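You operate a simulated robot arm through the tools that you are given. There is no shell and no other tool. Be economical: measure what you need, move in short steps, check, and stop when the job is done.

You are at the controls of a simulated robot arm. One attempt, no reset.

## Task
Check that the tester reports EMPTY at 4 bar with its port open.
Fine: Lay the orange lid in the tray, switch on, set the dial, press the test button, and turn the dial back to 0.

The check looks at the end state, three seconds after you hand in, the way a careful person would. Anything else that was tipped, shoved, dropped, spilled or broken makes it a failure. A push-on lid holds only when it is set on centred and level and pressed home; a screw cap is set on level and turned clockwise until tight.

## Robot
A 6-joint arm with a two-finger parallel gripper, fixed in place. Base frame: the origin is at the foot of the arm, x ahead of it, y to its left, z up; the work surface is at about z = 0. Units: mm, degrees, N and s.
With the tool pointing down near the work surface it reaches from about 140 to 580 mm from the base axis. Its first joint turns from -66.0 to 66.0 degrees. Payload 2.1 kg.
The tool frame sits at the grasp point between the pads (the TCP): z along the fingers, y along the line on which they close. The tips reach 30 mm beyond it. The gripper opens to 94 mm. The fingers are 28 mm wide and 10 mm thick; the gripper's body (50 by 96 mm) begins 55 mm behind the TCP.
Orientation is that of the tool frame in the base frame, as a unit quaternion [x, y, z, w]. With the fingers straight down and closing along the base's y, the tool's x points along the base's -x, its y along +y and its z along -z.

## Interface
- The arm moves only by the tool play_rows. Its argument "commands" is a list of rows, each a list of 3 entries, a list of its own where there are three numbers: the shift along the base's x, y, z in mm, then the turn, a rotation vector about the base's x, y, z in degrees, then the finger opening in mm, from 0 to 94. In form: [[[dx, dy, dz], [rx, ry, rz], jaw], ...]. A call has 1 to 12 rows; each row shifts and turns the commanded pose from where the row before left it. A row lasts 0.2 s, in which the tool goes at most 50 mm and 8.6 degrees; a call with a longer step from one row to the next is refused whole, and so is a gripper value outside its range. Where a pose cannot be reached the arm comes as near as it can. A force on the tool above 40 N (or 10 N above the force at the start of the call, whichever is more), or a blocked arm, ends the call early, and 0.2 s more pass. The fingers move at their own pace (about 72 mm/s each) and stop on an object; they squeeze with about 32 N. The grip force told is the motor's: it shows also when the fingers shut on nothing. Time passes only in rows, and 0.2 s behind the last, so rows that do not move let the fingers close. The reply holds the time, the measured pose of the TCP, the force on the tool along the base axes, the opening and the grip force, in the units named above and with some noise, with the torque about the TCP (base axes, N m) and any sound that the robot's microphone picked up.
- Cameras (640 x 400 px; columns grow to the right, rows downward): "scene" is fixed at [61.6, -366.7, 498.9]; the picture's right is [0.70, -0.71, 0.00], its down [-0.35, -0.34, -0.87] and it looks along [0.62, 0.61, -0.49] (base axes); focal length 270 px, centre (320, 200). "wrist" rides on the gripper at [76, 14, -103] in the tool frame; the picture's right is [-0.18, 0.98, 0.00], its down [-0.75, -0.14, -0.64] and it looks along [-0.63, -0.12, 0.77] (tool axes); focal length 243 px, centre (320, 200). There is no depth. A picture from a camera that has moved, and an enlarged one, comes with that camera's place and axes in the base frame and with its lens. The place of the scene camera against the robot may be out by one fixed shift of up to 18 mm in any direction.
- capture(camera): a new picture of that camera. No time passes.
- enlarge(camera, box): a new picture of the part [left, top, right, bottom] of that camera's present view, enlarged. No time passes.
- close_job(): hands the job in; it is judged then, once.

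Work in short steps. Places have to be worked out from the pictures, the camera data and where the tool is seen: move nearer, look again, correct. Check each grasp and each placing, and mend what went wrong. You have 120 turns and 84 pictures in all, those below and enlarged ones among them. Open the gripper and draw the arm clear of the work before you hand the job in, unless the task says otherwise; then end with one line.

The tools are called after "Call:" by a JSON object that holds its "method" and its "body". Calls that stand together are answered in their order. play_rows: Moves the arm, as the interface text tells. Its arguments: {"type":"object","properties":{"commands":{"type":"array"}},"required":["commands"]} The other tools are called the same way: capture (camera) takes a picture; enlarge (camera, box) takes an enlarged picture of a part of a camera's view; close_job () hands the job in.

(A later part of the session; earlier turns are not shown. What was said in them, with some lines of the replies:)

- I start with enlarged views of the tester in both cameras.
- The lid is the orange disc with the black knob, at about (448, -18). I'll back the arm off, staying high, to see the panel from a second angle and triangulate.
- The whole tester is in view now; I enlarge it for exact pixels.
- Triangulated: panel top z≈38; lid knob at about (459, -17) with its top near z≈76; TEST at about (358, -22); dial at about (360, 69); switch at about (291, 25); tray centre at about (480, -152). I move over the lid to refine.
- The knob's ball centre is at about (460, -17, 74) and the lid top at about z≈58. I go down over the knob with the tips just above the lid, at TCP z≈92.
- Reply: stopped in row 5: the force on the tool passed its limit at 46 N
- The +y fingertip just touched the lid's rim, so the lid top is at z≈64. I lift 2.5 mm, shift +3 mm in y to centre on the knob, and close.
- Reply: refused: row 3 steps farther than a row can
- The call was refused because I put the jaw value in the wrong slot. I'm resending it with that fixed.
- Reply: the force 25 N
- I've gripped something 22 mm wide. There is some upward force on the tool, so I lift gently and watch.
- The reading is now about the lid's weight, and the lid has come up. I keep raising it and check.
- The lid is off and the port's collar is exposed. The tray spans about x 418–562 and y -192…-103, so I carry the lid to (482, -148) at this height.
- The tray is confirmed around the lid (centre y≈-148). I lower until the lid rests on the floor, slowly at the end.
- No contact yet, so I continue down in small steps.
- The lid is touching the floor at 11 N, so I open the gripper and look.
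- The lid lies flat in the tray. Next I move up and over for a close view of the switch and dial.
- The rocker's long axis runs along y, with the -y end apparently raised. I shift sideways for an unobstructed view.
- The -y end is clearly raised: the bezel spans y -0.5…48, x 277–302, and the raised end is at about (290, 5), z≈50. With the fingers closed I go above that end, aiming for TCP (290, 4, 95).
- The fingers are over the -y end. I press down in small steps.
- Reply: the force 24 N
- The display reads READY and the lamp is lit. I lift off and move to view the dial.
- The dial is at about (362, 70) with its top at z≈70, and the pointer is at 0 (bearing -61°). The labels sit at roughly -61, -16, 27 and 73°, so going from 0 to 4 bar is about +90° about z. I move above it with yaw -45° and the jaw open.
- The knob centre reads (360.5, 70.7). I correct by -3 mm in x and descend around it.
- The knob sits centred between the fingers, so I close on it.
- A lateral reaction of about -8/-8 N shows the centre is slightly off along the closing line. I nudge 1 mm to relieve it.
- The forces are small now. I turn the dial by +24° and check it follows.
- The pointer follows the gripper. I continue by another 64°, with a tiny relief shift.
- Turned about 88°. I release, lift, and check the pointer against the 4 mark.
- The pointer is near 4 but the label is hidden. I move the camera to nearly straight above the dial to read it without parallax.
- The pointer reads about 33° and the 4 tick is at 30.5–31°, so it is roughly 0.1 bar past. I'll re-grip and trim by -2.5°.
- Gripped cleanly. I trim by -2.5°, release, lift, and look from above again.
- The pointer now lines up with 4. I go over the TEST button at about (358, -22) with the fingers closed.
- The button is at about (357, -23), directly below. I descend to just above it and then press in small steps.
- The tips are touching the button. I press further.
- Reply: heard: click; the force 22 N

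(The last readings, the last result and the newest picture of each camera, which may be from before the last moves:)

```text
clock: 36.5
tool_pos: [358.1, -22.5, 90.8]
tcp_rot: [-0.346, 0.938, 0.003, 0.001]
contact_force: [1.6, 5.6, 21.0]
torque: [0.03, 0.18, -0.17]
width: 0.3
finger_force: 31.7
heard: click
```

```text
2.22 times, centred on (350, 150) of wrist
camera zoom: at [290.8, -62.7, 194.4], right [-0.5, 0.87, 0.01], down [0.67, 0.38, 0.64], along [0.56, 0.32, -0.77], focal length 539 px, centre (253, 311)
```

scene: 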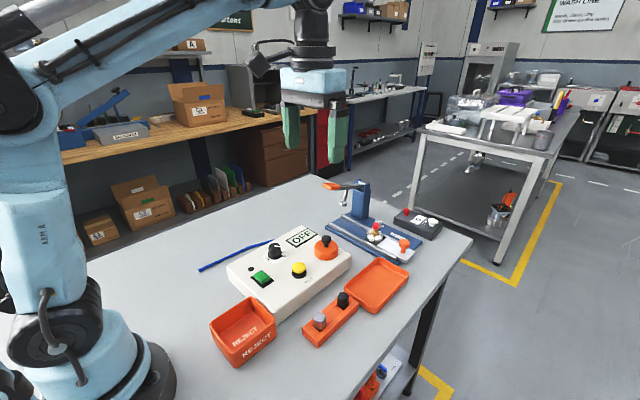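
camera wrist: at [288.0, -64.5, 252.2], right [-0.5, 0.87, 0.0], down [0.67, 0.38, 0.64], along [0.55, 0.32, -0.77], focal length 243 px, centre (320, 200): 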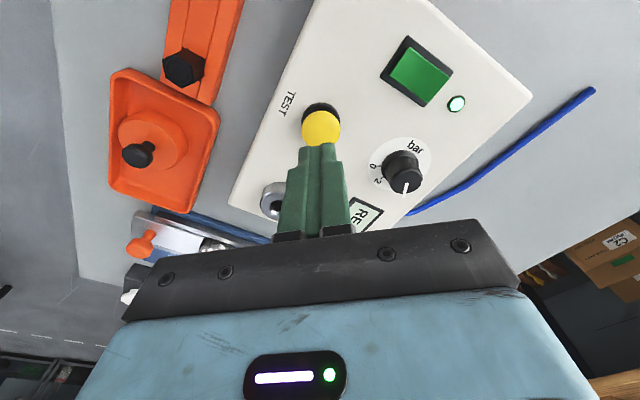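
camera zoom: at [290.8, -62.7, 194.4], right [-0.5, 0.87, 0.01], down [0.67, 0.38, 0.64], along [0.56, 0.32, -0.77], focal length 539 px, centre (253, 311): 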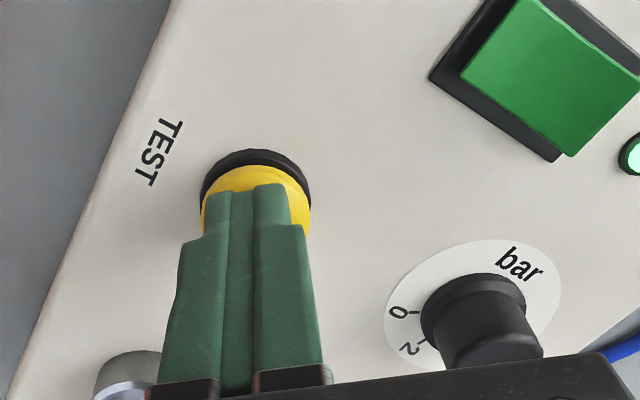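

A click was heard. I lift off and read the display.

Call:
{"method": "play_rows", "body": {"commands": [[[0, 0, 15], [0, 0, 0], 0], [[0, 0, 35], [0, 0, 0], 0], [[0, 0, 0], [0, 0, 0], 0]]}}

Call:
{"method": "enlarge", "body": {"camera": "scene", "box": [230, 205, 350, 285]}}

Call:
{"method": "capture", "body": {"camera": "wrist"}}

```text
clock: 37.3
tool_pos: [359.2, -24.2, 140.6]
tcp_rot: [-0.346, 0.938, 0.002, -0.001]
contact_force: [0.0, 0.2, 0.2]
torque: [-0.01, 0.02, 0.02]
width: 0.0
finger_force: 32.6
```

```text
5.00 times, centred on (290, 245) of scene
camera zoom: at [61.6, -366.7, 498.9], right [0.7, -0.71, 0.0], down [-0.35, -0.34, -0.87], along [0.62, 0.61, -0.49], focal length 1351 px, centre (470, -25)
```

zoom: 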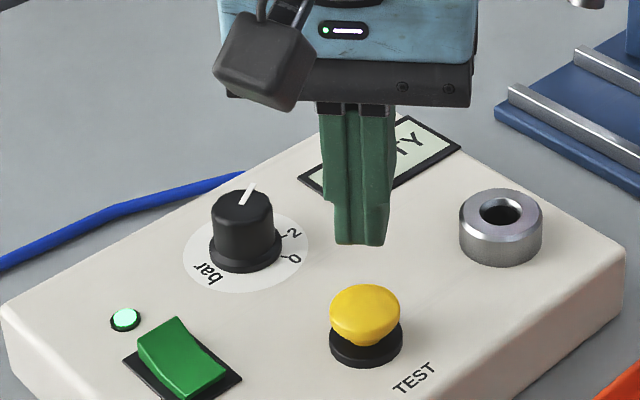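

```text
41 pictures are left
camera wrist: at [291.6, -64.0, 243.5], right [-0.5, 0.87, 0.0], down [0.67, 0.38, 0.64], along [0.55, 0.32, -0.77], focal length 243 px, centre (320, 200)
```

wrist: 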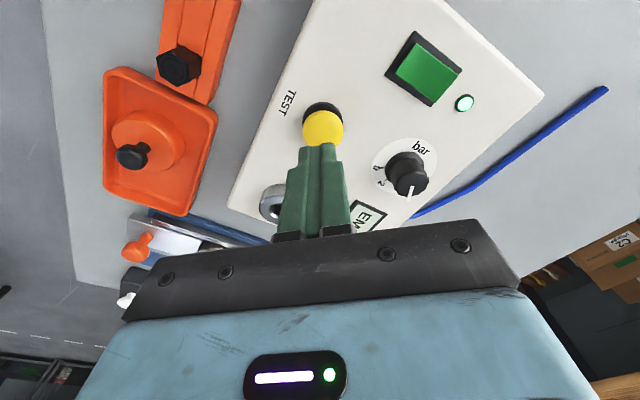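

The display reads "EM…TY". Now I return above the dial with the jaw open and confirm the whole word in the scene view.

Call:
{"method": "play_rows", "body": {"commands": [[[1, 32, 0], [0, 0, 0], 60], [[1, 32, 0], [0, 0, 0], 60], [[1, 30.5, 0], [0, 0, 0], 60], [[0, 0, 0], [0, 0, 0], 60]]}}

Call:
{"method": "enlarge", "body": {"camera": "scene", "box": [230, 205, 350, 285]}}

Call:
{"method": "capture", "body": {"camera": "wrist"}}

```text
clock: 38.3
tool_pos: [361.2, 69.3, 141.4]
tcp_rot: [-0.346, 0.938, 0.003, 0.0]
contact_force: [-0.1, -1.0, 0.6]
torque: [-0.01, -0.01, 0.02]
width: 59.8
finger_force: 0.1
```

```text
5.00 times, centred on (290, 245) of scene
camera zoom: at [61.6, -366.7, 498.9], right [0.7, -0.71, 0.0], down [-0.35, -0.34, -0.87], along [0.62, 0.61, -0.49], focal length 1351 px, centre (470, -25)
```

zoom: 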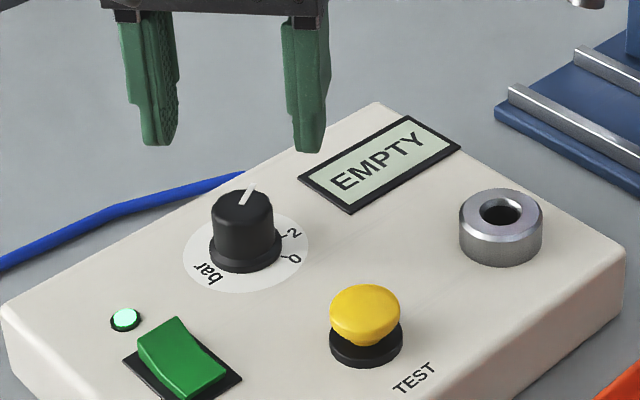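

```text
39 pictures are left
camera wrist: at [294.2, 29.3, 244.1], right [-0.5, 0.87, 0.0], down [0.67, 0.38, 0.64], along [0.55, 0.32, -0.77], focal length 243 px, centre (320, 200)
```

wrist: 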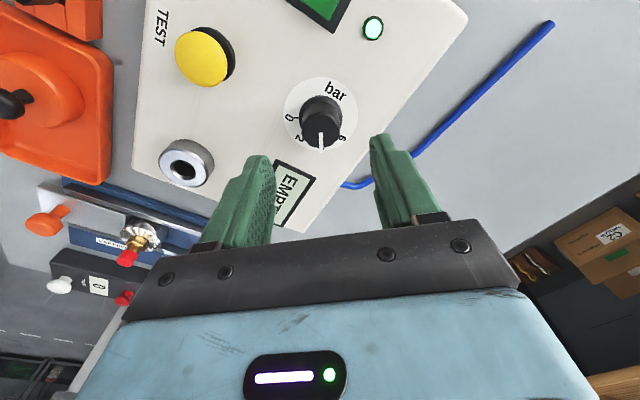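

EMPTY is confirmed. I descend around the dial and grip it.

Call:
{"method": "play_rows", "body": {"commands": [[[0, 0.8, -25], [0, 0, 0], 60], [[0, 0, -20], [0, 0, 0], 60], [[0, 0, -13], [0, 0, 0], 60], [[0, 0, 0], [0, 0, 0], 60], [[0, 0, 0], [0, 0, 0], 40], [[0, 0, 0], [0, 0, 0], 20], [[0, 0, 0], [0, 0, 0], 20]]}}

```text
clock: 39.9
tool_pos: [362.0, 70.1, 83.5]
tcp_rot: [-0.345, 0.938, 0.001, 0.001]
contact_force: [14.1, -12.2, -9.9]
torque: [-0.18, -0.45, 0.05]
width: 30.9
finger_force: 45.1
```

The grip is good. I turn back -80° first and then check.

Call:
{"method": "play_rows", "body": {"commands": [[[0.7, -0.7, 0], [0, 0, -8], 20], [[0, 0, 0], [0, 0, -8], 20], [[0, 0, 0], [0, 0, -8], 20], [[0, 0, 0], [0, 0, -8], 20], [[0, 0, 0], [0, 0, -8], 20], [[0, 0, 0], [0, 0, -8], 20], [[0, 0, 0], [0, 0, -8], 20], [[0, 0, 0], [0, 0, -8], 20], [[0, 0, 0], [0, 0, -8], 20], [[0, 0, 0], [0, 0, -8], 20], [[0, 0, 0], [0, 0, 0], 20]]}}

Call:
{"method": "capture", "body": {"camera": "wrist"}}

```text
clock: 42.3
tool_pos: [360.2, 70.4, 83.7]
tcp_rot: [0.34, 0.94, -0.002, 0.004]
contact_force: [13.9, -27.1, 15.5]
torque: [-0.5, -0.48, 0.01]
width: 31.3
finger_force: 44.9
```

```text
38 pictures are left
camera wrist: at [310.6, 129.0, 185.0], right [0.77, 0.64, 0.0], down [0.49, -0.59, 0.65], along [0.41, -0.5, -0.76], focal length 243 px, centre (320, 200)
```

wrist: 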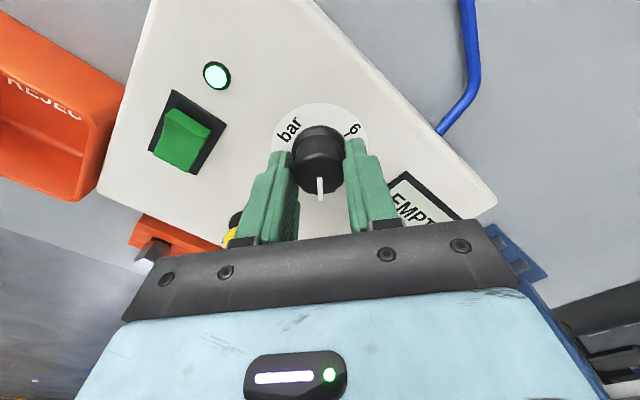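

It is following. I relieve the side force slightly and turn a further -11.5°.

Call:
{"method": "play_rows", "body": {"commands": [[[0.5, -1, 0], [0, 0, -4], 20], [[0, 0, 0], [0, 0, -4], 20], [[0, 0, 0], [0, 0, -3.5], 20], [[0, 0, 0], [0, 0, 0], 20]]}}

```text
clock: 43.3
tool_pos: [359.0, 69.2, 82.2]
tcp_rot: [0.43, 0.903, -0.001, 0.002]
contact_force: [-1.5, -20.7, 17.1]
torque: [-0.42, 0.33, -0.02]
width: 31.1
finger_force: 45.0
```

Now I release, lift and view the dial from above.

Call:
{"method": "play_rows", "body": {"commands": [[[0, 0, 0], [0, 0, 0], 45], [[0, 0, 0], [0, 0, 0], 60], [[0, 0, 20], [0, 0, 0], 60], [[0, 0, 35], [0, 0, 0], 60], [[12, -20, 10], [0, 0, 0], 60], [[12, -20, 10], [0, 0, 0], 60], [[8, -14, 10], [0, 0, 0], 60], [[0, 0, 0], [0, 0, 0], 60]]}}

Call:
{"method": "enlarge", "body": {"camera": "wrist", "box": [260, 0, 380, 90]}}

```text
clock: 45.1
tool_pos: [393.2, 16.6, 167.9]
tcp_rot: [0.429, 0.903, 0.002, 0.001]
contact_force: [-0.1, 0.8, 0.3]
torque: [-0.02, 0.0, 0.02]
width: 60.2
finger_force: 0.1
```

```text
4.44 times, centred on (320, 45) of wrist
camera zoom: at [356.1, 84.0, 270.6], right [0.88, 0.48, 0.0], down [0.36, -0.68, 0.64], along [0.31, -0.56, -0.77], focal length 1078 px, centre (320, 889)
```

zoom: 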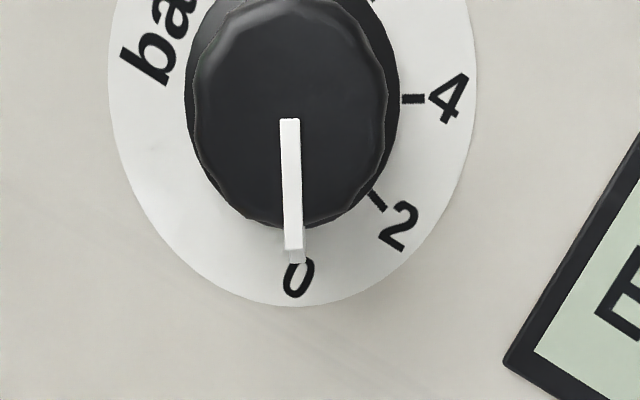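

The pointer sits on 0. I draw the arm up and clear and take a final look.

Call:
{"method": "play_rows", "body": {"commands": [[[0, 0, 40], [0, 0, 8], 60], [[-10, 0, 40], [0, 0, 8], 60], [[-25, 0, 40], [0, 0, 8], 60], [[-35, 0, 30], [0, 0, 8], 60], [[-35, 0, 20], [0, 0, 8], 60], [[-35, 0, 0], [0, 0, 0], 60], [[0, 0, 0], [0, 0, 0], 60]]}}

Call:
{"method": "enlarge", "body": {"camera": "scene", "box": [190, 170, 450, 370]}}

```text
clock: 46.7
tool_pos: [253.4, 16.2, 339.6]
tcp_rot: [0.095, 0.996, 0.003, 0.001]
contact_force: [-0.1, 0.0, -0.4]
torque: [0.01, -0.01, 0.0]
width: 60.0
finger_force: 0.1
```

```text
2.00 times, centred on (320, 270) of scene
camera zoom: at [61.5, -366.7, 498.9], right [0.7, -0.71, 0.0], down [-0.35, -0.34, -0.87], along [0.62, 0.61, -0.49], focal length 541 px, centre (320, 60)
```

zoom: 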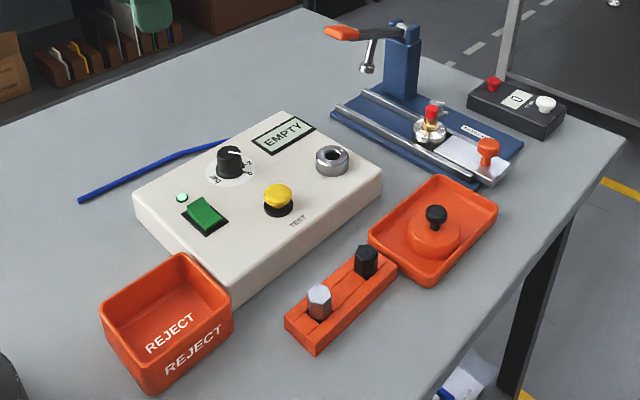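

The display still reads EMPTY, the lid is in the tray, the dial is at 0 and nothing else has moved, so I hand in.

Call:
{"method": "close_job", "body": {}}

```text
The job is handed in.
```

The tester reported EMPTY at 4 bar with its port open; the lid is in the tray, the dial is back at 0, the tester is still switched on, and the arm is clear with its gripper open.
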